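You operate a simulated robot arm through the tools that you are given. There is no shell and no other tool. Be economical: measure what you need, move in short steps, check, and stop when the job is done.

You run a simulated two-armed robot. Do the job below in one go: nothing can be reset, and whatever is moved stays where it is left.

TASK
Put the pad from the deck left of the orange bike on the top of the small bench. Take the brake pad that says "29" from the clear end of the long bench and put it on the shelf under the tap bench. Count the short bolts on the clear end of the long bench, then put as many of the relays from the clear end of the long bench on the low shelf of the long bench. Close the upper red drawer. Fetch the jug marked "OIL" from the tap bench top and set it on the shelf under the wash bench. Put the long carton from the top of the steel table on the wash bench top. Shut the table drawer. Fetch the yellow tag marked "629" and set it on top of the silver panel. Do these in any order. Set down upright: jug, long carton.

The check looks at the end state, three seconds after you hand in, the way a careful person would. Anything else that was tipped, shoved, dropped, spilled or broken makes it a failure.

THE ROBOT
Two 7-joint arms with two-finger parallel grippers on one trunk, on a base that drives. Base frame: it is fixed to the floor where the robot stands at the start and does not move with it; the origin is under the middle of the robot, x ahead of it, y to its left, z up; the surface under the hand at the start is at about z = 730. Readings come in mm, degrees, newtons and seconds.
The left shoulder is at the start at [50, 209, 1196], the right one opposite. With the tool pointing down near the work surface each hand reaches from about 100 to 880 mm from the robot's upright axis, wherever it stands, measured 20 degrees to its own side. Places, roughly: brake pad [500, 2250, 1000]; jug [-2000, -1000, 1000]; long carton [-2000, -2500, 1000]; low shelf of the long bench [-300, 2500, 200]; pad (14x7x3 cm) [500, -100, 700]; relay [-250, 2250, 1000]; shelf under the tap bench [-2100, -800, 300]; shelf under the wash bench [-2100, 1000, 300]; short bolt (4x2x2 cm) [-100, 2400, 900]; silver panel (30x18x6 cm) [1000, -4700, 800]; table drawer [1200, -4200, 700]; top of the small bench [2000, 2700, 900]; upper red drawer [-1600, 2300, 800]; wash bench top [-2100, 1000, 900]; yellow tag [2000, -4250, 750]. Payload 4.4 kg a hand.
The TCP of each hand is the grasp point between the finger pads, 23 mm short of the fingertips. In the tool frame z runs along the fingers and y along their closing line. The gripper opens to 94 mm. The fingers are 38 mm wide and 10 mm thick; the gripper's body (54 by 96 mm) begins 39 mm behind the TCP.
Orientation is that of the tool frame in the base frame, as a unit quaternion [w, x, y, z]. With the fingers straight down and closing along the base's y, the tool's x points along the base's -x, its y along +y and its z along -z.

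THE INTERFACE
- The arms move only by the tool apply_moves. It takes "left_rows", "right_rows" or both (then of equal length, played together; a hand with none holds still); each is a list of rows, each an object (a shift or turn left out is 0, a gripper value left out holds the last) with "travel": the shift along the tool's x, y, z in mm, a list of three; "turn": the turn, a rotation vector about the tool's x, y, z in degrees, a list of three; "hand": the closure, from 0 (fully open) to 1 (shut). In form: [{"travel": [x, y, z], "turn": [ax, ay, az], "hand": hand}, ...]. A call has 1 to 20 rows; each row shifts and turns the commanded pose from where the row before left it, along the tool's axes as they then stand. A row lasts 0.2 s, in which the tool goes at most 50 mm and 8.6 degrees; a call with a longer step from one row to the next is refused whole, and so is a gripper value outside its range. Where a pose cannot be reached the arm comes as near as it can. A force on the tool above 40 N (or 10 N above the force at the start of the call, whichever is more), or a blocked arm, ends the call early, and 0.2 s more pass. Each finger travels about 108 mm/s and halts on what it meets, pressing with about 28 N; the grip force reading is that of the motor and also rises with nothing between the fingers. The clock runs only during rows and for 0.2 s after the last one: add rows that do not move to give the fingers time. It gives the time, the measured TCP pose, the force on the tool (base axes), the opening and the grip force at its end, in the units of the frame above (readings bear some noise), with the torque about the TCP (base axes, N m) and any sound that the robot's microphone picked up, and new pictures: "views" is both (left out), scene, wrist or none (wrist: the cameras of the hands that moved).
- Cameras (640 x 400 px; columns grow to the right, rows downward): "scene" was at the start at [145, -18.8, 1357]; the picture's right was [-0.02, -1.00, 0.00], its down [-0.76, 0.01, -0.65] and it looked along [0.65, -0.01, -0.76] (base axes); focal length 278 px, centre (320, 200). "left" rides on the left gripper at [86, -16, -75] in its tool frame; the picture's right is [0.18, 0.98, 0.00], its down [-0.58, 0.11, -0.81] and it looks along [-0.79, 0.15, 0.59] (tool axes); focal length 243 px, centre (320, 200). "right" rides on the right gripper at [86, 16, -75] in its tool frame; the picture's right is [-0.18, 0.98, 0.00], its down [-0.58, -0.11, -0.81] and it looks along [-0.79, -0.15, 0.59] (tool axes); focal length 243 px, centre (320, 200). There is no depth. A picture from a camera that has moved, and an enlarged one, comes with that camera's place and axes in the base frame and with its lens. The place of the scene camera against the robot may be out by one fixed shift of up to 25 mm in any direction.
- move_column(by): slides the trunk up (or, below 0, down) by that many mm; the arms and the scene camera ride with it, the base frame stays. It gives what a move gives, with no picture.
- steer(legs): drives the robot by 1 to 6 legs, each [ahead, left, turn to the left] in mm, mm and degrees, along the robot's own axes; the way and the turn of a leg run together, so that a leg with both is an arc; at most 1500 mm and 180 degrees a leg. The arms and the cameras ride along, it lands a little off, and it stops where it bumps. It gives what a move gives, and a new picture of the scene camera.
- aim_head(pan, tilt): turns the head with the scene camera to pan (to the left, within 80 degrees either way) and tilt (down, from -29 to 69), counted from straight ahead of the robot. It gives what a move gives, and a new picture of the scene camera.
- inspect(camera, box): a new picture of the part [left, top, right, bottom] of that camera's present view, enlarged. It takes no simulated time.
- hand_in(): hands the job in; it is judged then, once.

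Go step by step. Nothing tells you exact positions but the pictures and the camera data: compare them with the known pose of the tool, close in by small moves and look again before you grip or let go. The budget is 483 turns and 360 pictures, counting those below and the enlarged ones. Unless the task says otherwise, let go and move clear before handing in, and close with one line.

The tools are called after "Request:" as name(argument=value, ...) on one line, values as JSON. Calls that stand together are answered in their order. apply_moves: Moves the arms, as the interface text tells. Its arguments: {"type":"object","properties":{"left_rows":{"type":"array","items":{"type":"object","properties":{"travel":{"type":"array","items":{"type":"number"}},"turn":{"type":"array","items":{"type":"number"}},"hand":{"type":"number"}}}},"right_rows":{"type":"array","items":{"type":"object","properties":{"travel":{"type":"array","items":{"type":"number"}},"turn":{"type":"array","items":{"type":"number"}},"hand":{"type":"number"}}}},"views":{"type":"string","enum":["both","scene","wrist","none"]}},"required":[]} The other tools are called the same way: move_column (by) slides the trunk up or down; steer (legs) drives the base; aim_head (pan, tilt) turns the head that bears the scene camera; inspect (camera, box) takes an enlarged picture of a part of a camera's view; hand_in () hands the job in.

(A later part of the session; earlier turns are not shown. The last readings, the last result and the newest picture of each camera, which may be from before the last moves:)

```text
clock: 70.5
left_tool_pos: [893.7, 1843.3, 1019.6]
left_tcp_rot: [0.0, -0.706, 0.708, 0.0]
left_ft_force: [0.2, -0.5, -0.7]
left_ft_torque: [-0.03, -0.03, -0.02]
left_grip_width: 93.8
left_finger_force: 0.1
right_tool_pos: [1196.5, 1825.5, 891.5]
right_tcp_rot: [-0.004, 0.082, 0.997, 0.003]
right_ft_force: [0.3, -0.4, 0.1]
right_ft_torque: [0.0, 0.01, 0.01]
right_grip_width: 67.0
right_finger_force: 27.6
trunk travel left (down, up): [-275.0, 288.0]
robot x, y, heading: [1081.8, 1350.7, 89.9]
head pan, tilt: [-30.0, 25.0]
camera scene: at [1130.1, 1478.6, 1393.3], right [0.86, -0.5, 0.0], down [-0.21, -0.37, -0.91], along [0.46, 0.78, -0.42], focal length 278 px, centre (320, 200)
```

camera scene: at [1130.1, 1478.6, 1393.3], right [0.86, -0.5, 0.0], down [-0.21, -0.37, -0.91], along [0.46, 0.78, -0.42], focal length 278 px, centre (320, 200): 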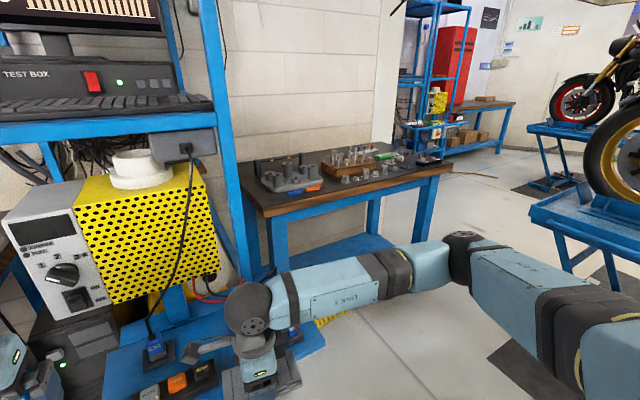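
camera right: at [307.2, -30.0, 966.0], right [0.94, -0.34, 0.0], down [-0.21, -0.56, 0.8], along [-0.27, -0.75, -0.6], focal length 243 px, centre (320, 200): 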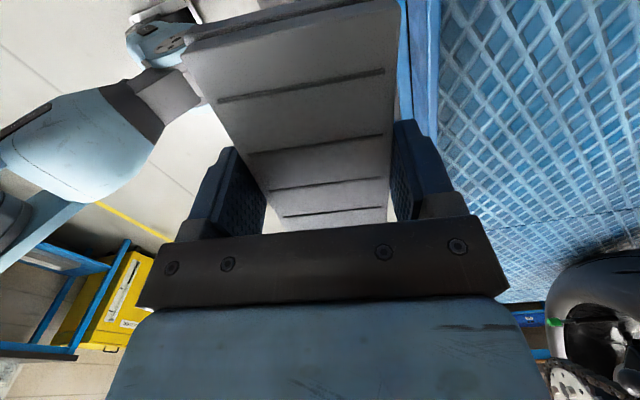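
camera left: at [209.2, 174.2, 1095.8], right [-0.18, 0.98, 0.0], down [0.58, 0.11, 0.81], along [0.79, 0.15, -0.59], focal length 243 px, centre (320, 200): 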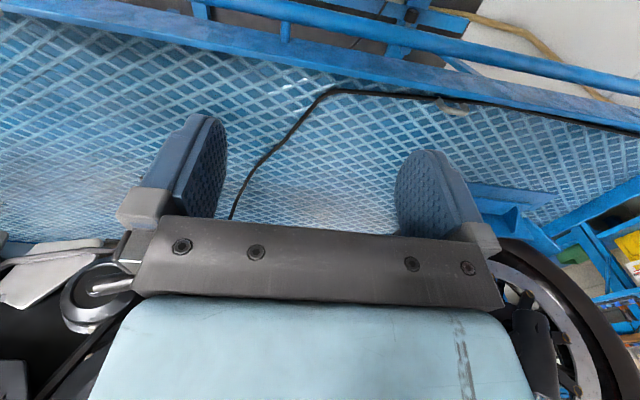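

The small bench is the wooden-topped one ahead on the right, with a clear strip at its left front edge. First I'll pull both hands back and up, to clear the power box shelf while strafing.

Request:
apply_moves(right_rows=[{"travel": [0, -25, -30]}, {"travel": [0, -25, -30]}, {"travel": [0, -25, -30]}], left_rows=[{"travel": [25, 0, 0]}, {"travel": [25, 0, 0]}, {"travel": [25, 0, 0]}], views="none")

Request:
steer(legs=[[0, -850, 0]])

Request:
aim_head(pan=-5, tilt=30)

```text
clock: 71.3
left_tool_pos: [892.0, 1767.2, 1021.1]
left_tcp_rot: [0.0, -0.706, 0.708, -0.001]
left_ft_force: [-0.4, -0.1, -0.4]
left_ft_torque: [0.01, -0.03, -0.02]
left_grip_width: 94.1
left_finger_force: 0.0
right_tool_pos: [1186.0, 1747.6, 978.7]
right_tcp_rot: [-0.003, 0.081, 0.997, 0.003]
right_ft_force: [0.3, 1.1, 0.9]
right_ft_torque: [0.03, 0.02, -0.02]
right_grip_width: 67.2
right_finger_force: 27.7
trunk travel left (down, up): [-275.0, 288.0]
robot x, y, heading: [1082.0, 1349.0, 89.9]
head pan, tilt: [-30.0, 25.0]
```

```text
clock: 79.2
left_tool_pos: [1744.7, 1767.4, 1021.5]
left_tcp_rot: [0.0, 0.71, -0.705, 0.0]
left_ft_force: [-0.4, -0.3, -0.4]
left_ft_torque: [-0.01, 0.0, 0.01]
left_grip_width: 94.2
left_finger_force: 0.0
right_tool_pos: [2036.7, 1749.6, 977.6]
right_tcp_rot: [-0.003, 0.078, 0.997, 0.003]
right_ft_force: [0.1, -0.2, -0.6]
right_ft_torque: [0.0, 0.01, -0.01]
right_grip_width: 66.8
right_finger_force: 28.0
trunk travel left (down, up): [-275.0, 288.0]
robot x, y, heading: [1936.7, 1350.1, 90.6]
head pan, tilt: [-30.0, 25.0]
camera scene: at [1983.2, 1479.8, 1393.3], right [0.87, -0.5, 0.0], down [-0.21, -0.37, -0.91], along [0.45, 0.79, -0.42], focal length 278 px, centre (320, 200)
```

scene: 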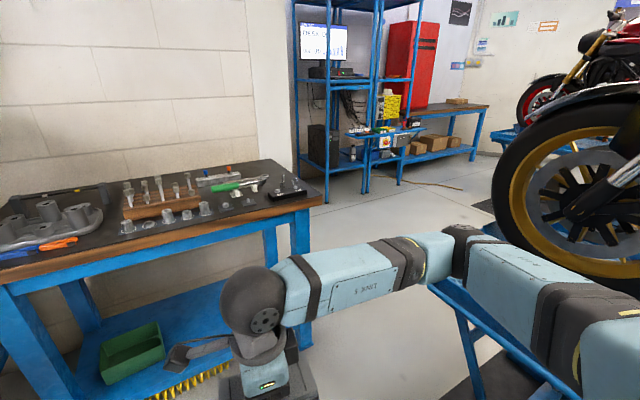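

```text
clock: 80.0
left_tool_pos: [1743.6, 1766.3, 1021.8]
left_tcp_rot: [0.0, 0.708, -0.706, 0.0]
left_ft_force: [-0.2, 0.0, 0.3]
left_ft_torque: [-0.05, 0.0, 0.03]
left_grip_width: 94.2
left_finger_force: 0.0
right_tool_pos: [2037.5, 1750.1, 977.1]
right_tcp_rot: [-0.003, 0.078, 0.997, 0.003]
right_ft_force: [-0.7, -0.2, 0.0]
right_ft_torque: [0.05, 0.02, 0.0]
right_grip_width: 67.1
right_finger_force: 28.0
trunk travel left (down, up): [-275.0, 288.0]
robot x, y, heading: [1939.4, 1348.4, 90.4]
head pan, tilt: [-5.0, 30.0]
camera scene: at [1945.0, 1489.9, 1385.3], right [1.0, -0.08, 0.0], down [-0.04, -0.5, -0.87], along [0.07, 0.86, -0.5], focal length 278 px, centre (320, 200)
```

scene: 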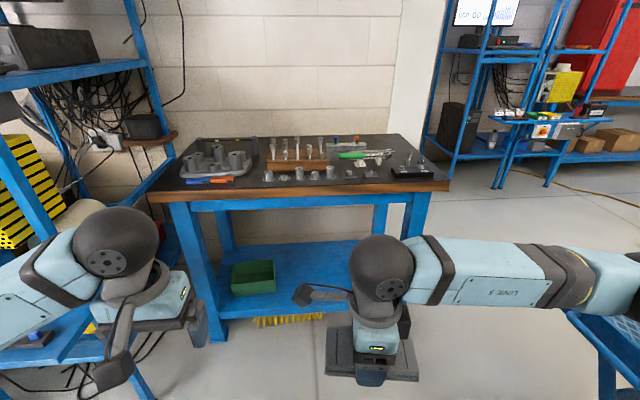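

Zooming in on the small bench top to find a free spot for the pad.

Request:
inspect(camera="scene", box=[140, 120, 460, 220])

```text
2.00 times, centred on (300, 170) of scene
camera zoom: at [1945.0, 1489.9, 1385.3], right [1.0, -0.08, 0.0], down [-0.04, -0.5, -0.87], along [0.07, 0.86, -0.5], focal length 556 px, centre (360, 260)
```

zoom: 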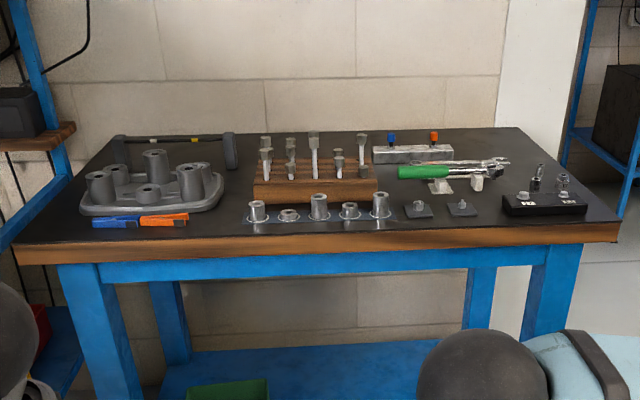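

There's a gap between the tray and the wooden block, and a strip in front of the washers. I'll move slightly right to keep the left elbow away from the rack, then drive closer and look down at the bench top.

Request:
steer(legs=[[0, -100, 0], [350, 0, 0]])

Request:
aim_head(pan=0, tilt=45)

```text
clock: 83.5
left_tool_pos: [1841.0, 2113.9, 1020.4]
left_tcp_rot: [0.001, 0.711, -0.703, 0.001]
left_ft_force: [0.6, 0.3, -0.7]
left_ft_torque: [-0.03, 0.03, 0.02]
left_grip_width: 94.3
left_finger_force: 0.1
right_tool_pos: [2133.4, 2098.5, 977.7]
right_tcp_rot: [-0.003, 0.075, 0.997, 0.002]
right_ft_force: [0.0, 0.2, -1.0]
right_ft_torque: [-0.01, 0.0, 0.0]
right_grip_width: 66.9
right_finger_force: 28.6
trunk travel left (down, up): [-275.0, 288.0]
robot x, y, heading: [2037.7, 1696.8, 90.7]
head pan, tilt: [-5.0, 30.0]
camera scene: at [2043.0, 1837.8, 1385.2], right [1.0, -0.08, 0.0], down [-0.04, -0.5, -0.87], along [0.07, 0.86, -0.5], focal length 278 px, centre (320, 200)
```

scene: 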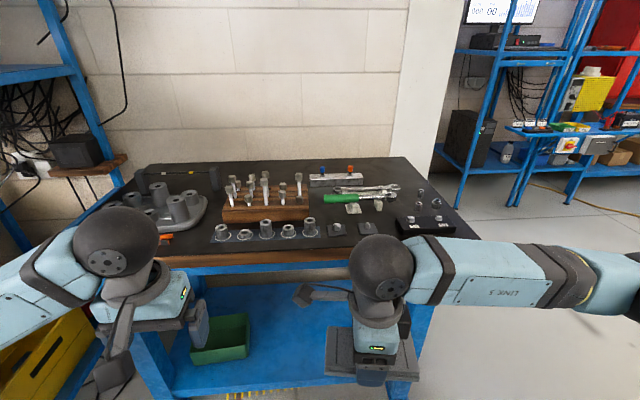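

```text
clock: 84.2
left_tool_pos: [1841.0, 2113.8, 1021.3]
left_tcp_rot: [0.0, 0.711, -0.703, 0.0]
left_ft_force: [0.1, 0.4, -0.3]
left_ft_torque: [0.03, 0.01, -0.01]
left_grip_width: 94.0
left_finger_force: 0.0
right_tool_pos: [2133.3, 2097.7, 978.5]
right_tcp_rot: [-0.003, 0.074, 0.997, 0.002]
right_ft_force: [0.8, -0.1, 0.4]
right_ft_torque: [-0.02, 0.02, 0.03]
right_grip_width: 67.2
right_finger_force: 28.0
trunk travel left (down, up): [-275.0, 288.0]
robot x, y, heading: [2036.8, 1696.7, 90.6]
head pan, tilt: [0.0, 45.0]
camera scene: at [2035.2, 1828.4, 1362.8], right [1.0, 0.01, 0.0], down [0.01, -0.71, -0.71], along [-0.01, 0.71, -0.71], focal length 278 px, centre (320, 200)
```

scene: 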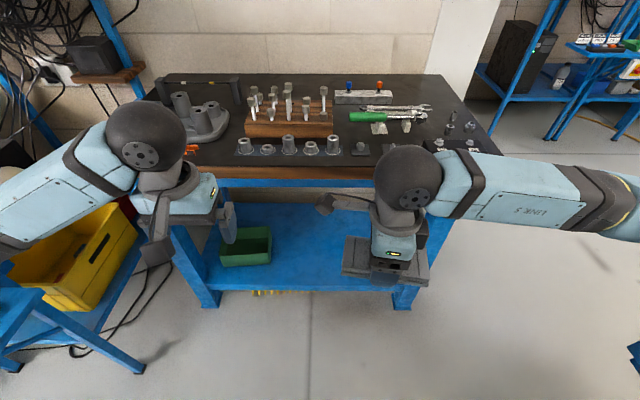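

Request:
move_column(by=200)

Request:
aim_head(pan=0, tilt=42)

Request:
inspect(camera="scene", box=[130, 110, 520, 300])

```text
clock: 86.4
left_tool_pos: [1840.9, 2115.5, 1219.6]
left_tcp_rot: [0.0, 0.711, -0.703, 0.0]
left_ft_force: [-0.2, -0.5, -0.2]
left_ft_torque: [-0.03, 0.0, -0.01]
left_grip_width: 93.9
left_finger_force: 0.0
right_tool_pos: [2134.5, 2098.5, 1178.3]
right_tcp_rot: [-0.004, 0.075, 0.997, 0.003]
right_ft_force: [0.6, -0.5, -1.3]
right_ft_torque: [0.0, 0.01, 0.01]
right_grip_width: 66.9
right_finger_force: 27.8
trunk travel left (down, up): [-475.0, 88.0]
robot x, y, heading: [2036.7, 1697.0, 90.6]
head pan, tilt: [0.0, 45.0]
```

```text
clock: 87.0
left_tool_pos: [1841.1, 2113.5, 1220.8]
left_tcp_rot: [0.0, 0.711, -0.703, 0.0]
left_ft_force: [0.1, 1.3, -0.2]
left_ft_torque: [-0.02, 0.02, -0.01]
left_grip_width: 94.1
left_finger_force: 0.1
right_tool_pos: [2133.6, 2098.2, 1178.0]
right_tcp_rot: [-0.003, 0.075, 0.997, 0.003]
right_ft_force: [0.4, 0.3, -0.9]
right_ft_torque: [0.0, 0.0, -0.02]
right_grip_width: 67.2
right_finger_force: 27.9
trunk travel left (down, up): [-475.0, 88.0]
robot x, y, heading: [2037.8, 1696.9, 90.7]
head pan, tilt: [0.0, 42.0]
camera scene: at [2035.1, 1830.8, 1567.0], right [1.0, 0.01, 0.0], down [0.01, -0.67, -0.74], along [-0.01, 0.74, -0.67], focal length 278 px, centre (320, 200)
```

scene: 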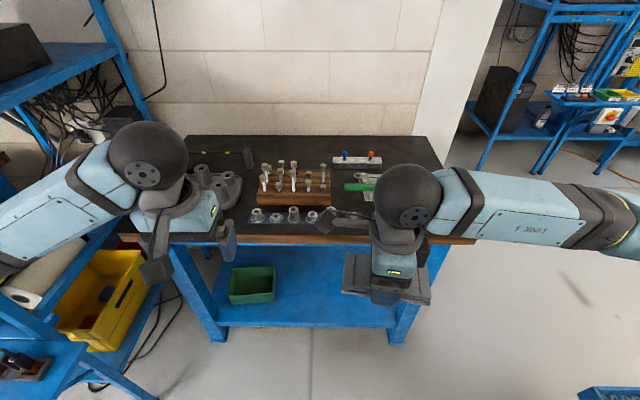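

```text
1.64 times, centred on (325, 205) of scene
camera zoom: at [2035.1, 1830.8, 1567.0], right [1.0, 0.01, 0.0], down [0.01, -0.67, -0.74], along [-0.01, 0.74, -0.67], focal length 456 px, centre (312, 192)
```

zoom: 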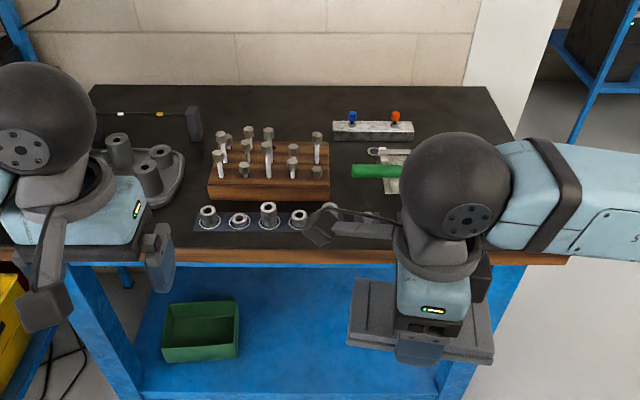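

Request:
inspect(camera="left", box=[0, 0, 640, 400])

Request:
inspect(camera="right", box=[0, 0, 640, 400])

```text
1.00 times, centred on (320, 200) of left (not enlarged: the box is as wide or as high as the picture)
camera zoom: at [1857.9, 2028.0, 1296.5], right [-0.98, -0.19, 0.0], down [-0.11, 0.58, 0.81], along [-0.16, 0.79, -0.59], focal length 243 px, centre (320, 200)
```

zoom: 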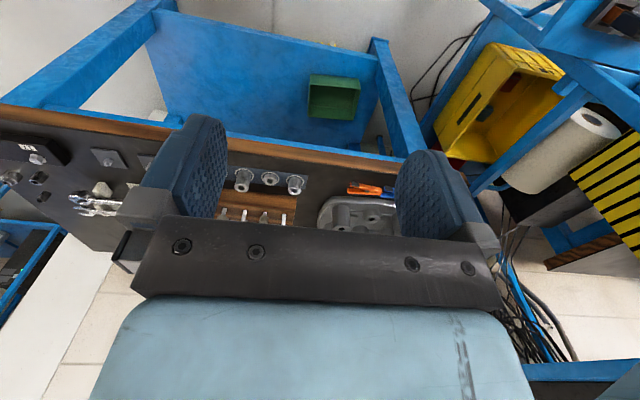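

```text
1.00 times, centred on (320, 200) of right (not enlarged: the box is as wide or as high as the picture)
camera zoom: at [2051.7, 2126.1, 1253.4], right [0.33, 0.94, 0.0], down [0.56, -0.2, 0.8], along [0.76, -0.26, -0.6], focal length 243 px, centre (320, 200)
```

zoom: 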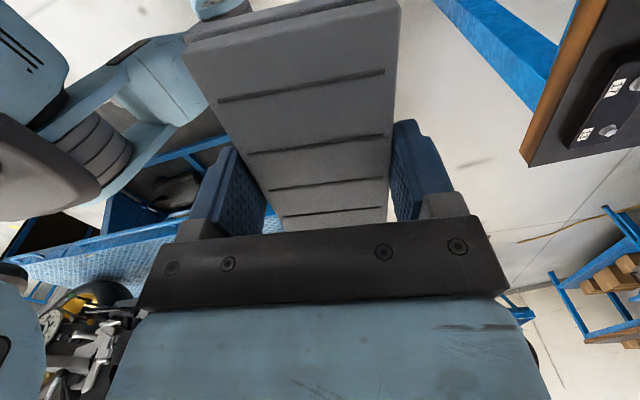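

The gap between the pens and tray and the bushings, at about x≈1740, should take the pad lengthwise along y. I'll turn the right hand to its natural orientation, then drive in.

Request:
apply_moves(right_rows=[{"turn": [0, 0, -8.2]}, {"turn": [0, 0, -8.2]}, {"turn": [0, 0, -8.2]}, {"turn": [0, 0, -8.2]}, {"turn": [0, 0, -8.2]}, {"turn": [0, 0, -8.2]}, {"turn": [0, 0, -8.2]}, {"turn": [0, 0, -8.2]}, {"turn": [0, 0, -8.2]}, {"turn": [0, 0, -8.2]}, {"turn": [0, 0, -8.2]}, {"turn": [0, 0, -8.2]}], left_rows=[{"travel": [0, 20, -20]}, {"travel": [0, 20, -20]}, {"travel": [0, 20, -20]}, {"travel": [0, 20, -20]}, {}, {}, {}, {}, {}, {}, {}, {}], views="wrist")

Request:
steer(legs=[[250, 50, 0]])

```text
clock: 89.6
left_tool_pos: [1760.6, 2112.1, 1299.8]
left_tcp_rot: [0.0, 0.711, -0.704, 0.0]
left_ft_force: [-0.8, 0.1, -0.5]
left_ft_torque: [0.0, -0.02, 0.01]
left_grip_width: 94.2
left_finger_force: 0.2
right_tool_pos: [2133.5, 2098.5, 1178.2]
right_tcp_rot: [0.0, -0.707, 0.707, 0.003]
right_ft_force: [0.1, -0.2, -0.6]
right_ft_torque: [-0.01, 0.01, 0.01]
right_grip_width: 67.0
right_finger_force: 27.7
trunk travel left (down, up): [-475.0, 88.0]
robot x, y, heading: [2036.3, 1694.0, 90.7]
head pan, tilt: [0.0, 42.0]
camera right: at [2118.4, 2010.8, 1252.4], right [-0.98, 0.19, 0.01], down [0.11, 0.58, 0.81], along [0.15, 0.8, -0.59], focal length 243 px, centre (320, 200)
camera left: at [1777.9, 2026.4, 1376.3], right [-0.98, -0.19, 0.0], down [-0.11, 0.58, 0.81], along [-0.16, 0.79, -0.59], focal length 243 px, centre (320, 200)
```

right: 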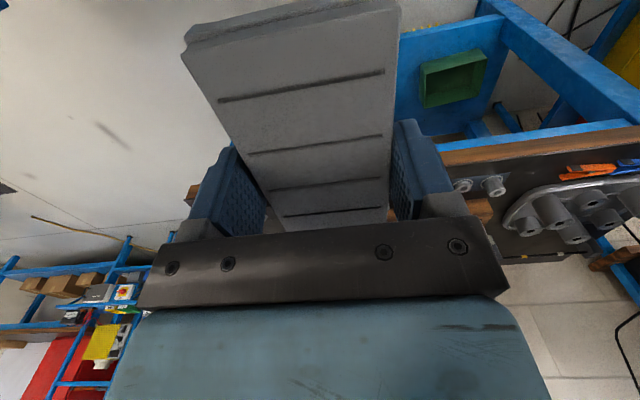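
left: 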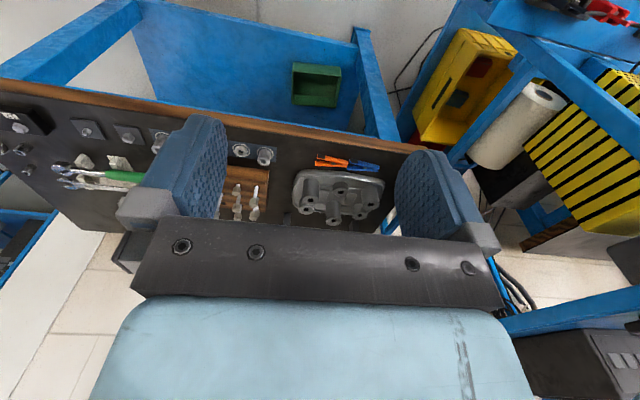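

```text
clock: 91.5
left_tool_pos: [1708.9, 2355.6, 1300.6]
left_tcp_rot: [0.0, 0.711, -0.703, 0.0]
left_ft_force: [0.6, -0.1, 0.1]
left_ft_torque: [-0.02, -0.02, 0.04]
left_grip_width: 94.0
left_finger_force: 0.0
right_tool_pos: [2081.2, 2341.2, 1178.1]
right_tcp_rot: [0.001, -0.706, 0.709, 0.004]
right_ft_force: [0.2, 0.5, 0.6]
right_ft_torque: [0.02, 0.02, 0.01]
right_grip_width: 67.2
right_finger_force: 28.2
trunk travel left (down, up): [-475.0, 88.0]
robot x, y, heading: [1985.5, 1944.1, 90.6]
head pan, tilt: [0.0, 42.0]
camera scene: at [1983.1, 2074.5, 1567.2], right [1.0, 0.01, 0.0], down [0.01, -0.67, -0.74], along [-0.01, 0.74, -0.67], focal length 278 px, centre (320, 200)
```

scene: 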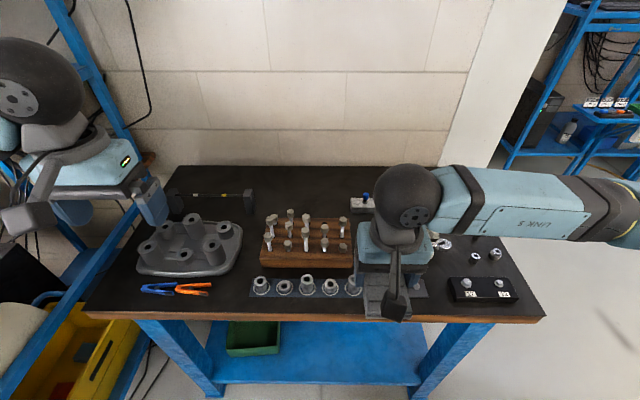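

From here the front gaps look tight. The right rear of the bench top, beyond the wrench, looked emptier, so I'll shift right to check it.

Request:
steer(legs=[[0, -250, 0]])

Request:
aim_head(pan=-15, tilt=40)

```text
clock: 94.2
left_tool_pos: [1956.7, 2360.0, 1299.5]
left_tcp_rot: [0.0, 0.709, -0.706, 0.0]
left_ft_force: [0.4, -0.5, 0.4]
left_ft_torque: [0.03, -0.02, -0.01]
left_grip_width: 94.1
left_finger_force: 0.0
right_tool_pos: [2329.3, 2344.8, 1178.2]
right_tcp_rot: [0.001, -0.704, 0.71, 0.004]
right_ft_force: [-1.4, 0.0, -0.6]
right_ft_torque: [0.02, 0.01, -0.03]
right_grip_width: 67.0
right_finger_force: 28.7
trunk travel left (down, up): [-475.0, 88.0]
robot x, y, heading: [2227.9, 1939.2, 90.2]
head pan, tilt: [0.0, 42.0]
camera scene: at [2228.7, 2077.1, 1567.0], right [1.0, 0.0, 0.0], down [0.0, -0.67, -0.74], along [0.0, 0.74, -0.67], focal length 278 px, centre (320, 200)
```

scene: 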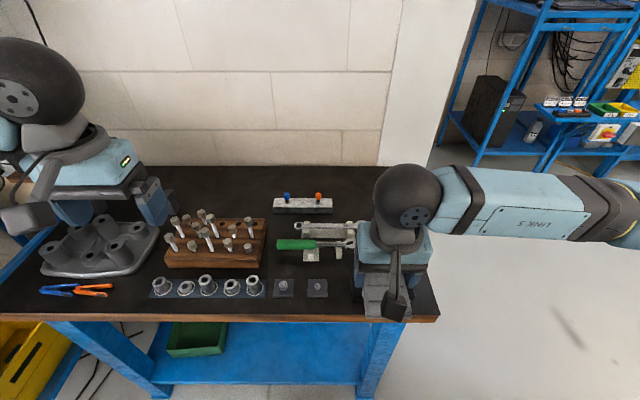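

```text
clock: 95.0
left_tool_pos: [1957.0, 2361.5, 1299.5]
left_tcp_rot: [0.0, 0.708, -0.706, 0.0]
left_ft_force: [0.9, 0.1, -0.1]
left_ft_torque: [0.0, 0.02, -0.01]
left_grip_width: 94.0
left_finger_force: 0.1
right_tool_pos: [2329.1, 2343.6, 1178.7]
right_tcp_rot: [0.0, -0.704, 0.71, 0.004]
right_ft_force: [0.6, -1.3, -0.8]
right_ft_torque: [-0.02, 0.02, 0.0]
right_grip_width: 67.0
right_finger_force: 27.7
trunk travel left (down, up): [-475.0, 88.0]
robot x, y, heading: [2230.1, 1943.6, 90.5]
head pan, tilt: [-15.0, 40.0]
camera scene: at [2251.1, 2075.7, 1570.0], right [0.97, -0.25, 0.0], down [-0.16, -0.62, -0.77], along [0.19, 0.74, -0.64], focal length 278 px, centre (320, 200)
```

scene: 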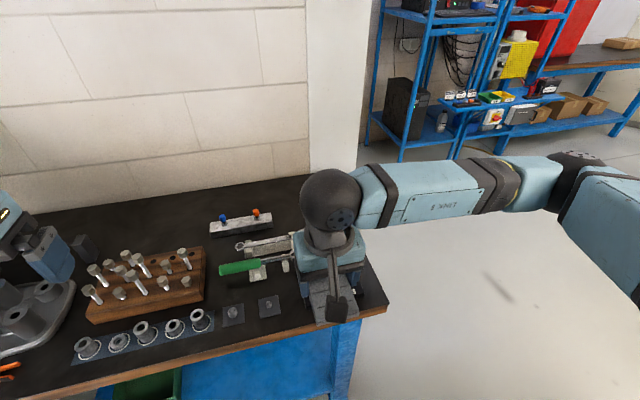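

The right rear corner, around [2387, 2870], is clear of the block and the wrench. I'll drive 85 mm closer and carry the pad over it.

Request:
steer(legs=[[85, 0, 0]])

Request:
apply_moves(right_rows=[{"travel": [-40, -5, 0]}, {"travel": [-40, -5, 0]}, {"travel": [-40, -5, 0]}, {"travel": [-40, -5, 0]}, {"travel": [-40, -5, 0]}, {"travel": [-40, -5, 0]}, {"travel": [-40, -5, 0]}, {"travel": [-40, -5, 0]}, {"travel": [-40, -5, 0]}, {"travel": [-40, -5, 0]}, {"travel": [-40, -5, 0]}], views="both")

```text
clock: 96.1
left_tool_pos: [1956.3, 2442.2, 1300.7]
left_tcp_rot: [0.0, 0.708, -0.706, 0.0]
left_ft_force: [1.2, 0.8, 0.6]
left_ft_torque: [0.01, 0.02, 0.02]
left_grip_width: 94.0
left_finger_force: 0.2
right_tool_pos: [2329.7, 2426.4, 1177.5]
right_tcp_rot: [0.0, -0.705, 0.709, 0.003]
right_ft_force: [-0.4, -0.3, -0.7]
right_ft_torque: [0.0, -0.01, -0.01]
right_grip_width: 67.1
right_finger_force: 28.1
trunk travel left (down, up): [-475.0, 88.0]
robot x, y, heading: [2231.6, 2028.8, 90.1]
head pan, tilt: [-15.0, 40.0]
camera scene: at [2250.7, 2158.0, 1570.1], right [0.97, -0.26, 0.0], down [-0.16, -0.62, -0.77], along [0.2, 0.74, -0.64], focal length 278 px, centre (320, 200)
```

scene: 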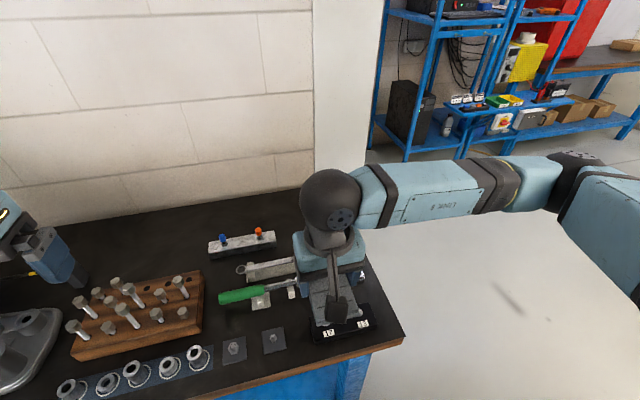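

```text
clock: 98.5
left_tool_pos: [1953.8, 2443.5, 1299.4]
left_tcp_rot: [0.0, 0.708, -0.706, 0.001]
left_ft_force: [-0.4, 0.6, -0.3]
left_ft_torque: [-0.01, -0.04, 0.01]
left_grip_width: 93.9
left_finger_force: 0.2
right_tool_pos: [2385.6, 2866.1, 1179.8]
right_tcp_rot: [0.001, -0.704, 0.71, 0.003]
right_ft_force: [0.0, -0.6, -0.4]
right_ft_torque: [-0.03, -0.05, 0.0]
right_grip_width: 66.8
right_finger_force: 28.0
trunk travel left (down, up): [-475.0, 88.0]
robot x, y, heading: [2228.6, 2026.9, 90.1]
head pan, tilt: [-15.0, 40.0]
camera scene: at [2248.2, 2159.4, 1569.9], right [0.97, -0.25, 0.0], down [-0.16, -0.62, -0.77], along [0.2, 0.74, -0.64], focal length 278 px, centre (320, 200)
camera right: at [2369.6, 2779.6, 1254.3], right [-0.98, 0.19, 0.01], down [0.12, 0.58, 0.81], along [0.15, 0.79, -0.59], focal length 243 px, centre (320, 200)
```

scene: 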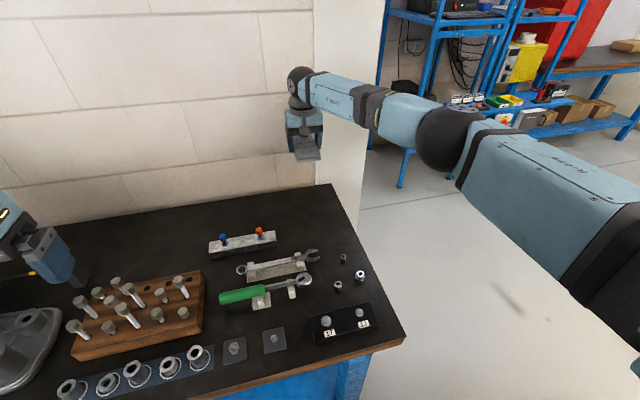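
right: 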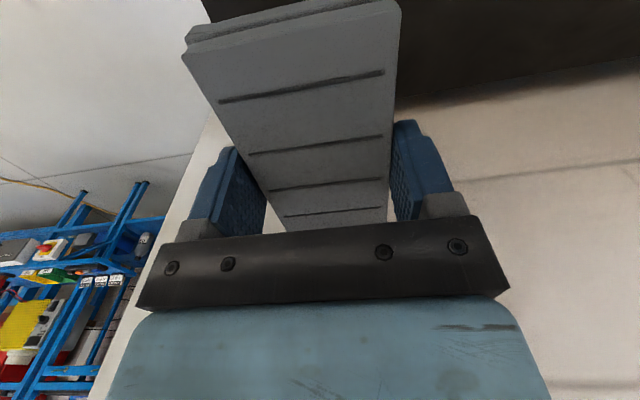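

The clear patch at the right rear is visible. I'll shift 20 mm right and descend to z≈975, then look before setting down.

Request:
apply_moves(right_rows=[{"travel": [0, -10, 30]}, {"travel": [0, -10, 35]}, {"travel": [0, 0, 35]}, {"travel": [0, 0, 35]}, {"travel": [0, 0, 35]}, {"travel": [0, 0, 35]}], views="scene")

```text
clock: 99.9
left_tool_pos: [1960.6, 2441.9, 1301.2]
left_tcp_rot: [0.001, 0.708, -0.706, -0.001]
left_ft_force: [0.4, -1.1, 0.6]
left_ft_torque: [-0.01, 0.01, -0.02]
left_grip_width: 94.0
left_finger_force: 0.0
right_tool_pos: [2409.5, 2853.6, 1009.7]
right_tcp_rot: [0.0, -0.703, 0.711, 0.005]
right_ft_force: [0.4, 0.0, -0.2]
right_ft_torque: [-0.01, 0.02, -0.01]
right_grip_width: 67.0
right_finger_force: 28.0
right hand out of reach, approached as far as the arm can: row 5, 6
trunk travel left (down, up): [-475.0, 88.0]
robot x, y, heading: [2228.8, 2022.5, 90.2]
head pan, tilt: [-15.0, 40.0]
camera scene: at [2255.5, 2158.4, 1569.9], right [0.97, -0.26, 0.0], down [-0.17, -0.62, -0.77], along [0.19, 0.74, -0.64], focal length 278 px, centre (320, 200)
```

scene: 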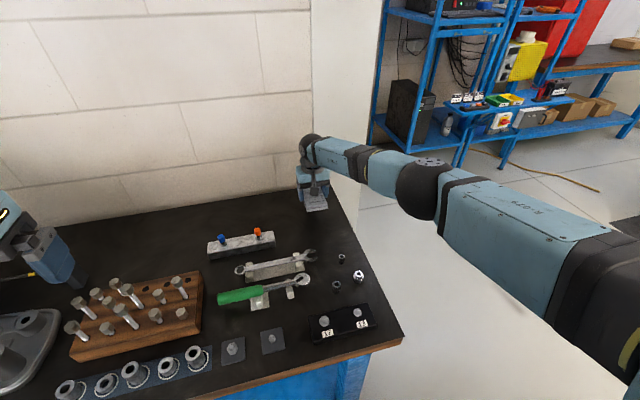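

The arm is at its reach limit, so I'll lower the trunk instead, which brings the hand down.

Request:
move_column(by=-55)

Request:
aim_head(pan=-15, tilt=38)

```text
clock: 100.8
left_tool_pos: [1956.6, 2442.6, 1245.6]
left_tcp_rot: [0.0, 0.709, -0.706, 0.0]
left_ft_force: [0.7, 0.2, -0.6]
left_ft_torque: [0.01, 0.01, -0.01]
left_grip_width: 94.0
left_finger_force: 0.1
right_tool_pos: [2407.7, 2854.2, 953.8]
right_tcp_rot: [0.001, -0.704, 0.71, 0.005]
right_ft_force: [0.1, 1.0, -0.3]
right_ft_torque: [0.0, -0.01, 0.01]
right_grip_width: 67.0
right_finger_force: 28.5
trunk travel left (down, up): [-420.0, 143.0]
robot x, y, heading: [2227.2, 2025.9, 90.4]
head pan, tilt: [-15.0, 40.0]
```

```text
clock: 101.4
left_tool_pos: [1956.2, 2443.4, 1245.5]
left_tcp_rot: [0.0, 0.708, -0.706, 0.001]
left_ft_force: [-0.4, 0.0, 0.0]
left_ft_torque: [-0.02, 0.05, 0.0]
left_grip_width: 94.1
left_finger_force: 0.0
right_tool_pos: [2407.1, 2852.9, 954.0]
right_tcp_rot: [0.001, -0.704, 0.71, 0.003]
right_ft_force: [-0.4, 0.3, -0.3]
right_ft_torque: [0.01, -0.01, 0.03]
right_grip_width: 67.0
right_finger_force: 28.0
trunk travel left (down, up): [-420.0, 143.0]
robot x, y, heading: [2230.2, 2026.0, 90.2]
head pan, tilt: [-15.0, 38.0]
camera scene: at [2251.2, 2159.5, 1518.0], right [0.97, -0.26, 0.0], down [-0.16, -0.6, -0.79], along [0.2, 0.76, -0.62], focal length 278 px, centre (320, 200)
```

scene: 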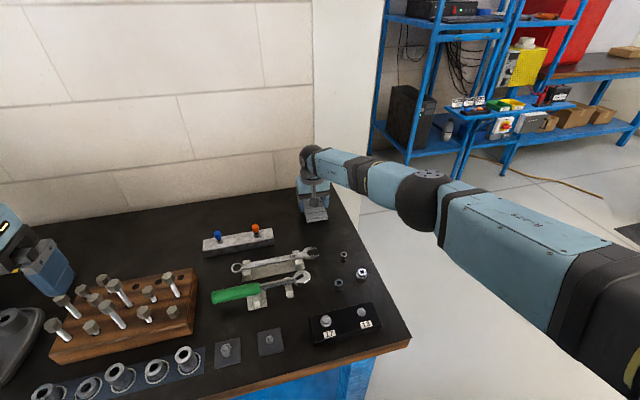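

Request:
apply_moves(right_rows=[{"travel": [0, 0, 8]}, {"travel": [0, 0, 6]}, {"travel": [0, 0, 5]}, {}], views="wrist")

```text
clock: 102.5
left_tool_pos: [1956.0, 2438.9, 1246.0]
left_tcp_rot: [-0.002, 0.708, -0.706, -0.002]
left_ft_force: [-0.5, 0.0, -0.5]
left_ft_torque: [0.04, 0.01, 0.02]
left_grip_width: 94.3
left_finger_force: 0.1
right_tool_pos: [2406.8, 2853.0, 942.9]
right_tcp_rot: [0.005, -0.703, 0.711, 0.007]
right_ft_force: [-0.7, -8.8, 17.2]
right_ft_torque: [-0.73, -0.48, -0.39]
right_grip_width: 67.1
right_finger_force: 28.7
trunk travel left (down, up): [-420.0, 143.0]
robot x, y, heading: [2232.5, 2025.4, 90.0]
head pan, tilt: [-15.0, 38.0]
stopped in row 4 (right hand): the force on the tool passed its limit at 41 N (the readings are from after the stop); the commanded pose is now the measured one
camera right: at [2390.3, 2765.3, 1017.1], right [-0.98, 0.19, 0.01], down [0.12, 0.57, 0.82], along [0.15, 0.8, -0.58], focal length 243 px, centre (320, 200)
```

right: 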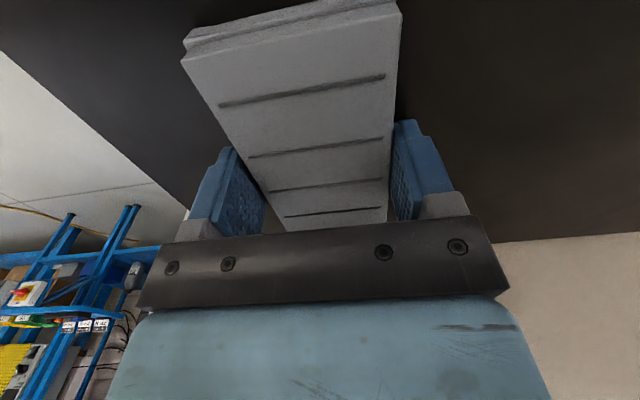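

The pad is resting on the bench at z≈918. I'll open the fingers and lift straight up.

Request:
apply_moves(right_rows=[{"hand": 0.7}, {"hand": 0.3}, {"hand": 0}, {"hand": 0}, {"travel": [0, 0, -25]}, {"travel": [0, 0, -40]}, {"travel": [0, 0, -40]}, {"travel": [0, 0, -40]}, {"travel": [20, 0, -40]}], views="both")

```text
clock: 104.5
left_tool_pos: [1957.2, 2441.7, 1246.2]
left_tcp_rot: [0.0, 0.709, -0.706, -0.001]
left_ft_force: [0.0, -0.9, 0.0]
left_ft_torque: [0.02, 0.02, 0.02]
left_grip_width: 93.9
left_finger_force: 0.1
right_tool_pos: [2407.5, 2832.8, 1126.6]
right_tcp_rot: [0.002, -0.703, 0.711, 0.007]
right_ft_force: [0.0, -0.3, -0.5]
right_ft_torque: [0.07, 0.0, 0.02]
right_grip_width: 94.1
right_finger_force: 0.0
trunk travel left (down, up): [-420.0, 143.0]
robot x, y, heading: [2232.3, 2026.1, 90.2]
head pan, tilt: [-15.0, 38.0]
camera scene: at [2252.0, 2157.7, 1518.2], right [0.97, -0.26, 0.0], down [-0.16, -0.59, -0.79], along [0.2, 0.76, -0.61], focal length 278 px, centre (320, 200)
camera right: at [2392.2, 2744.5, 1199.4], right [-0.98, 0.19, 0.01], down [0.12, 0.57, 0.81], along [0.15, 0.8, -0.58], focal length 243 px, centre (320, 200)
```

scene: 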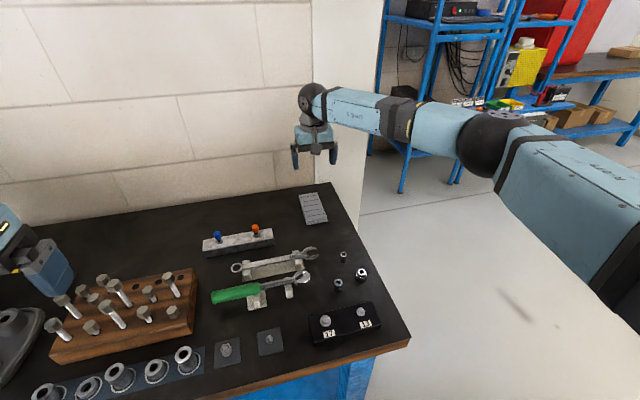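
right: 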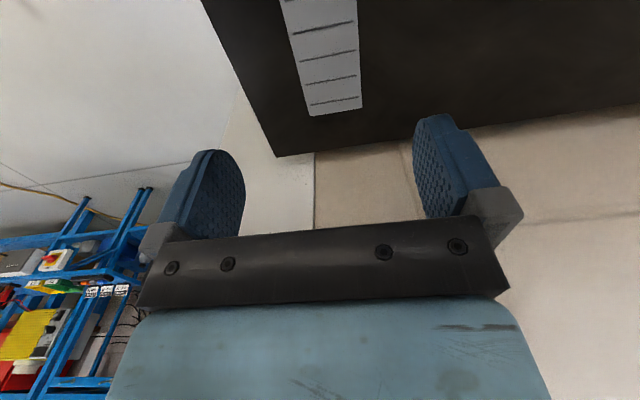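

The pad is placed. I'll draw the hands in and drive back to the clear end of the long bench.

Request:
apply_moves(right_rows=[{"travel": [45, 4, 0]}, {"travel": [45, 4, 0]}, {"travel": [45, 4, 0]}, {"travel": [45, 4, 0]}, {"travel": [45, 4, 0]}, {"travel": [45, 4, 0]}, {"travel": [45, 4, 0]}, {"travel": [45, 4, 0]}, {"travel": [45, 0, 0]}], views="none")

Request:
steer(legs=[[-690, 0, 0], [0, 900, 0], [0, 850, 0]])

Request:
aim_head(pan=0, tilt=32)

```text
clock: 106.5
left_tool_pos: [1957.0, 2442.8, 1246.1]
left_tcp_rot: [0.0, 0.709, -0.705, 0.0]
left_ft_force: [-0.4, 0.0, 0.8]
left_ft_torque: [0.01, 0.03, 0.03]
left_grip_width: 94.1
left_finger_force: 0.1
right_tool_pos: [2371.9, 2428.3, 1119.6]
right_tcp_rot: [0.004, -0.704, 0.71, 0.006]
right_ft_force: [-0.3, 0.0, -0.2]
right_ft_torque: [0.01, -0.03, -0.01]
right_grip_width: 94.1
right_finger_force: 0.1
trunk travel left (down, up): [-420.0, 143.0]
robot x, y, heading: [2231.4, 2023.5, 90.3]
head pan, tilt: [-15.0, 38.0]
```

```text
clock: 125.7
left_tool_pos: [177.6, 1730.0, 1245.5]
left_tcp_rot: [0.0, 0.72, -0.694, 0.0]
left_ft_force: [-0.5, -0.2, 1.2]
left_ft_torque: [-0.01, -0.01, 0.02]
left_grip_width: 94.2
left_finger_force: 0.0
right_tool_pos: [594.5, 1730.4, 1118.4]
right_tcp_rot: [-0.004, 0.714, -0.7, -0.006]
right_ft_force: [-0.2, 0.6, 0.2]
right_ft_torque: [-0.05, 0.0, 0.0]
right_grip_width: 94.1
right_finger_force: 0.2
trunk travel left (down, up): [-420.0, 143.0]
robot x, y, heading: [466.9, 1321.9, 92.1]
head pan, tilt: [-15.0, 38.0]
camera scene: at [481.4, 1456.1, 1518.0], right [0.97, -0.22, 0.0], down [-0.14, -0.6, -0.79], along [0.18, 0.77, -0.62], focal length 278 px, centre (320, 200)
```

scene: 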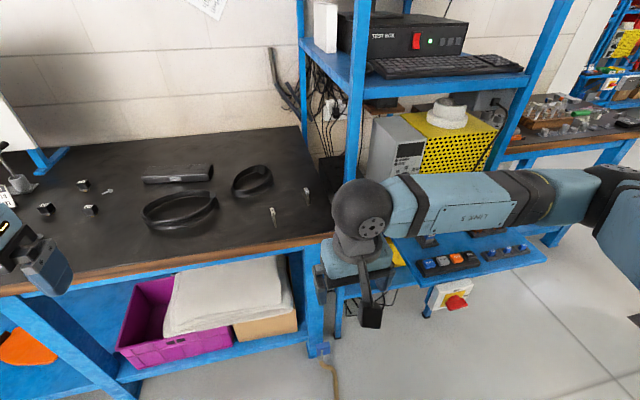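

```text
clock: 126.4
left_tool_pos: [178.2, 1730.2, 1245.6]
left_tcp_rot: [0.0, 0.719, -0.695, 0.0]
left_ft_force: [-0.3, 0.3, 1.0]
left_ft_torque: [0.0, 0.03, 0.01]
left_grip_width: 94.2
left_finger_force: 0.1
right_tool_pos: [594.5, 1728.7, 1118.7]
right_tcp_rot: [-0.003, 0.715, -0.699, -0.006]
right_ft_force: [0.2, 0.1, 0.8]
right_ft_torque: [-0.02, -0.02, -0.03]
right_grip_width: 93.9
right_finger_force: 0.1
trunk travel left (down, up): [-420.0, 143.0]
robot x, y, heading: [464.1, 1321.9, 91.8]
head pan, tilt: [0.0, 32.0]
camera scene: at [458.9, 1461.5, 1527.2], right [1.0, 0.03, 0.0], down [0.02, -0.53, -0.85], along [-0.03, 0.85, -0.53], focal length 278 px, centre (320, 200)
```

scene: 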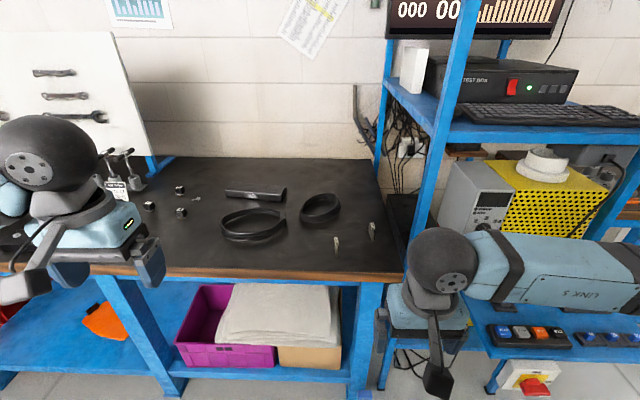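

I can see two brake pads standing near the right end and three small relays further left. Zooming in on each group.

Request:
inspect(camera="scene", box=[310, 200, 400, 260])

Request:
inspect(camera="scene", box=[130, 160, 300, 260])

```text
6.67 times, centred on (355, 230) of scene
camera zoom: at [458.9, 1461.5, 1527.2], right [1.0, 0.03, 0.0], down [0.02, -0.53, -0.85], along [-0.03, 0.85, -0.53], focal length 1854 px, centre (87, 0)
```

zoom: 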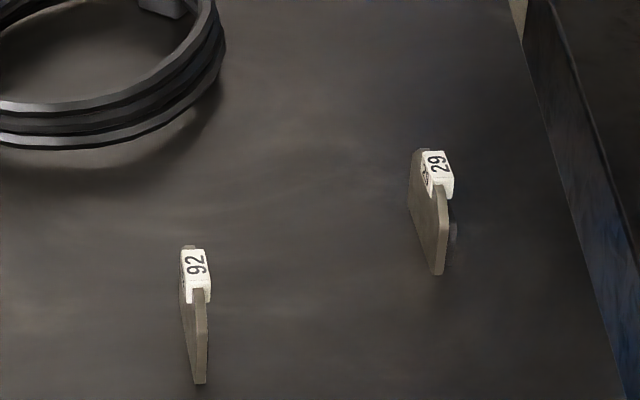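

```text
3.76 times, centred on (215, 210) of scene
camera zoom: at [458.9, 1461.5, 1527.2], right [1.0, 0.03, 0.0], down [0.02, -0.53, -0.85], along [-0.03, 0.85, -0.53], focal length 1047 px, centre (715, 162)
```

zoom: 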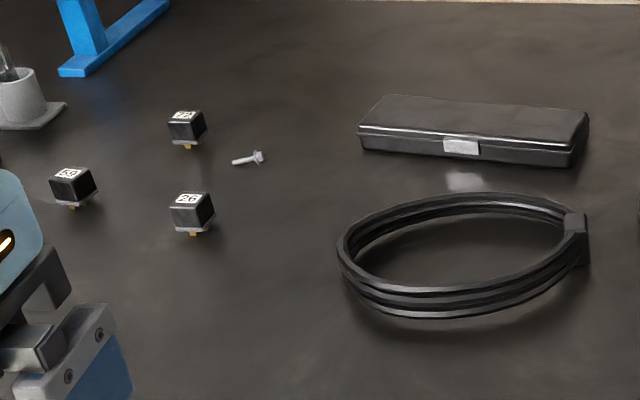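

The right brake pad seems to read "29". So far I can see one short bolt. I'll check the rings, behind the case and the area under the left arm before settling on a count.

Request:
inspect(camera="scene", box=[210, 170, 350, 255])

Request:
steer(legs=[[0, 450, -1.8]])

Request:
aim_head(pan=0, tilt=38)

```text
4.57 times, centred on (280, 212) of scene
camera zoom: at [458.9, 1461.5, 1527.2], right [1.0, 0.03, 0.0], down [0.02, -0.53, -0.85], along [-0.03, 0.85, -0.53], focal length 1271 px, centre (503, 143)
```

zoom: 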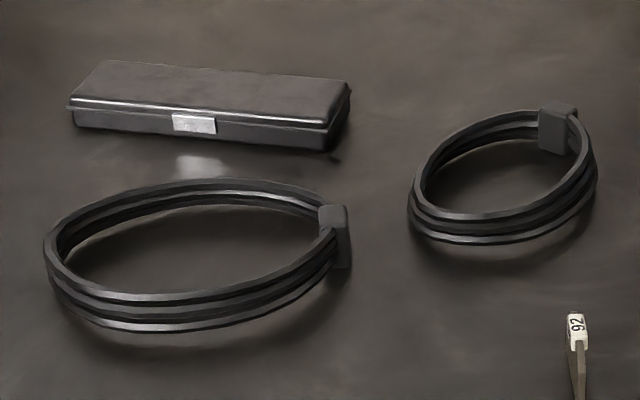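

```text
clock: 130.9
left_tool_pos: [-251.6, 1734.4, 1245.2]
left_tcp_rot: [0.0, -0.705, 0.709, 0.0]
left_ft_force: [-1.0, -0.7, 0.1]
left_ft_torque: [0.03, 0.02, 0.04]
left_grip_width: 94.1
left_finger_force: 0.0
right_tool_pos: [162.1, 1717.1, 1119.2]
right_tcp_rot: [0.003, -0.7, 0.714, 0.007]
right_ft_force: [-0.1, -1.1, 1.5]
right_ft_torque: [-0.02, 0.02, -0.02]
right_grip_width: 93.9
right_finger_force: 0.1
trunk travel left (down, up): [-420.0, 143.0]
robot x, y, heading: [17.1, 1312.6, 90.0]
head pan, tilt: [0.0, 32.0]
camera scene: at [17.7, 1454.9, 1527.2], right [1.0, -0.01, 0.0], down [0.0, -0.53, -0.85], along [0.0, 0.85, -0.53], focal length 278 px, centre (320, 200)
```

scene: 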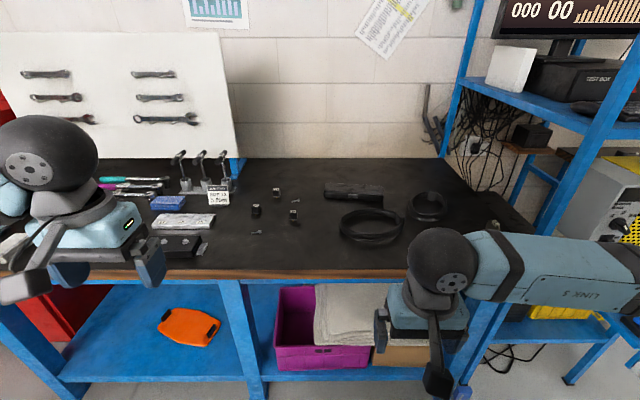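

```text
clock: 131.6
left_tool_pos: [-252.6, 1735.0, 1245.2]
left_tcp_rot: [0.0, -0.705, 0.709, 0.0]
left_ft_force: [-0.8, -0.9, 0.5]
left_ft_torque: [0.01, 0.02, -0.03]
left_grip_width: 94.0
left_finger_force: 0.0
right_tool_pos: [163.0, 1717.7, 1118.9]
right_tcp_rot: [0.003, -0.701, 0.713, 0.006]
right_ft_force: [-0.2, -0.5, -0.5]
right_ft_torque: [0.04, 0.03, 0.0]
right_grip_width: 93.8
right_finger_force: 0.1
trunk travel left (down, up): [-420.0, 143.0]
robot x, y, heading: [18.6, 1315.3, 89.6]
head pan, tilt: [0.0, 38.0]
camera scene: at [17.5, 1451.6, 1518.0], right [1.0, -0.01, 0.0], down [0.0, -0.62, -0.79], along [0.0, 0.79, -0.62], focal length 278 px, centre (320, 200)
```

scene: 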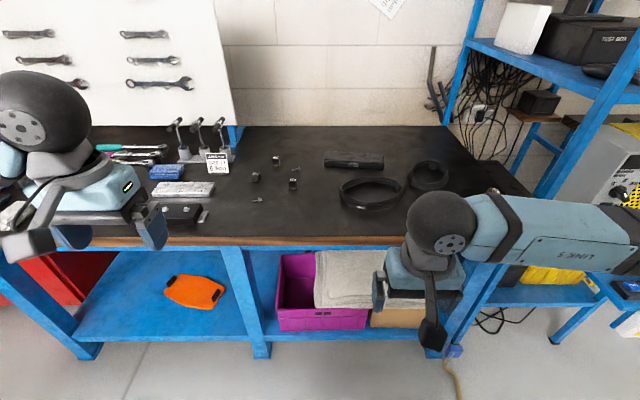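

Request:
inspect(camera="scene", box=[225, 125, 345, 245])

Request:
inspect(camera="scene", box=[330, 125, 490, 235])

```text
3.33 times, centred on (285, 185) of scene
camera zoom: at [17.5, 1451.6, 1518.0], right [1.0, -0.01, 0.0], down [0.0, -0.62, -0.79], along [0.0, 0.79, -0.62], focal length 927 px, centre (437, 250)
```

zoom: 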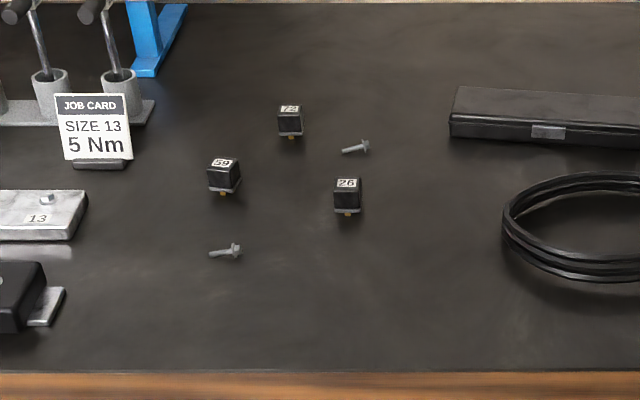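

```text
3.64 times, centred on (410, 180) of scene
camera zoom: at [17.5, 1451.6, 1518.0], right [1.0, -0.01, 0.0], down [0.0, -0.62, -0.79], along [0.0, 0.79, -0.62], focal length 1011 px, centre (-7, 273)
```

zoom: 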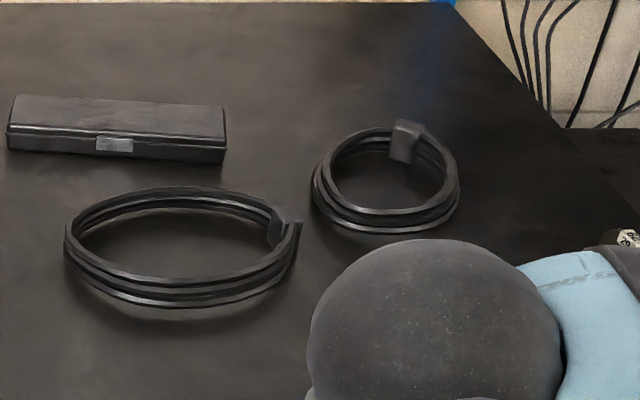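

I count two short bolts, and the relays are 72, 59 and 26. I'll still check behind the case from above. Moving in so that both arms reach the relays.

Request:
steer(legs=[[0, 165, 0.3], [280, 0, 0]])

Request:
aim_head(pan=0, tilt=45)

```text
clock: 135.2
left_tool_pos: [-421.6, 2012.7, 1246.8]
left_tcp_rot: [0.0, 0.707, -0.707, 0.0]
left_ft_force: [-0.1, 0.0, -0.1]
left_ft_torque: [0.0, -0.03, -0.01]
left_grip_width: 94.0
left_finger_force: 0.0
right_tool_pos: [-5.6, 1996.7, 1119.1]
right_tcp_rot: [0.004, -0.702, 0.712, 0.007]
right_ft_force: [-0.8, 0.0, 0.4]
right_ft_torque: [0.02, 0.01, 0.01]
right_grip_width: 93.9
right_finger_force: 0.0
trunk travel left (down, up): [-420.0, 143.0]
robot x, y, heading: [-150.4, 1591.5, 89.9]
head pan, tilt: [0.0, 38.0]
camera scene: at [-149.5, 1730.8, 1518.0], right [1.0, 0.0, 0.0], down [0.0, -0.62, -0.79], along [0.0, 0.79, -0.62], focal length 278 px, centre (320, 200)
```

scene: 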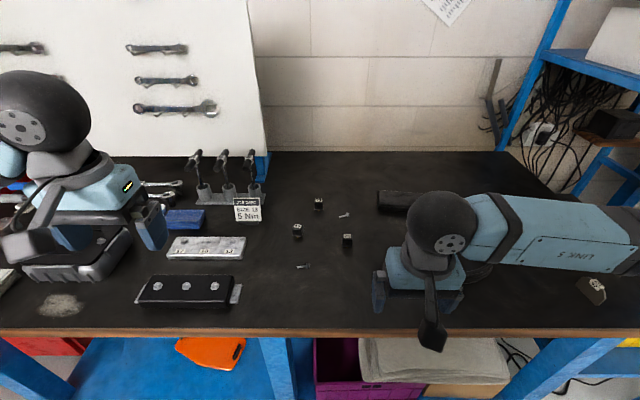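

```text
clock: 135.9
left_tool_pos: [-421.0, 2012.1, 1245.6]
left_tcp_rot: [0.0, -0.707, 0.707, 0.0]
left_ft_force: [-0.6, 0.0, -0.8]
left_ft_torque: [-0.03, 0.01, 0.02]
left_grip_width: 94.0
left_finger_force: 0.1
right_tool_pos: [-6.3, 1998.4, 1119.1]
right_tcp_rot: [0.004, -0.703, 0.711, 0.006]
right_ft_force: [-0.5, 0.0, -0.4]
right_ft_torque: [-0.01, 0.0, 0.02]
right_grip_width: 93.7
right_finger_force: 0.1
trunk travel left (down, up): [-420.0, 143.0]
robot x, y, heading: [-148.6, 1596.4, 90.0]
head pan, tilt: [0.0, 45.0]
camera scene: at [-149.6, 1726.4, 1507.7], right [1.0, 0.0, 0.0], down [0.0, -0.71, -0.71], along [0.0, 0.71, -0.71], focal length 278 px, centre (320, 200)
```

scene: 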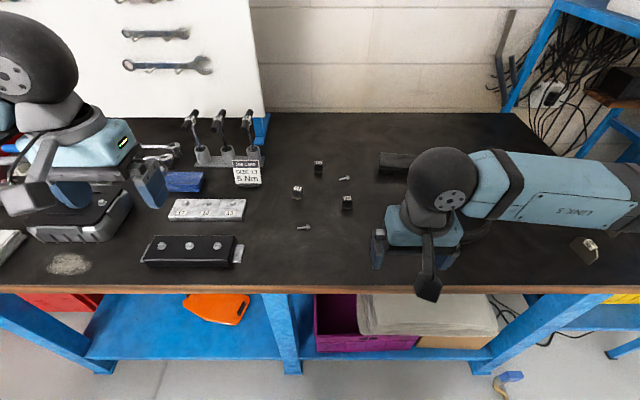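

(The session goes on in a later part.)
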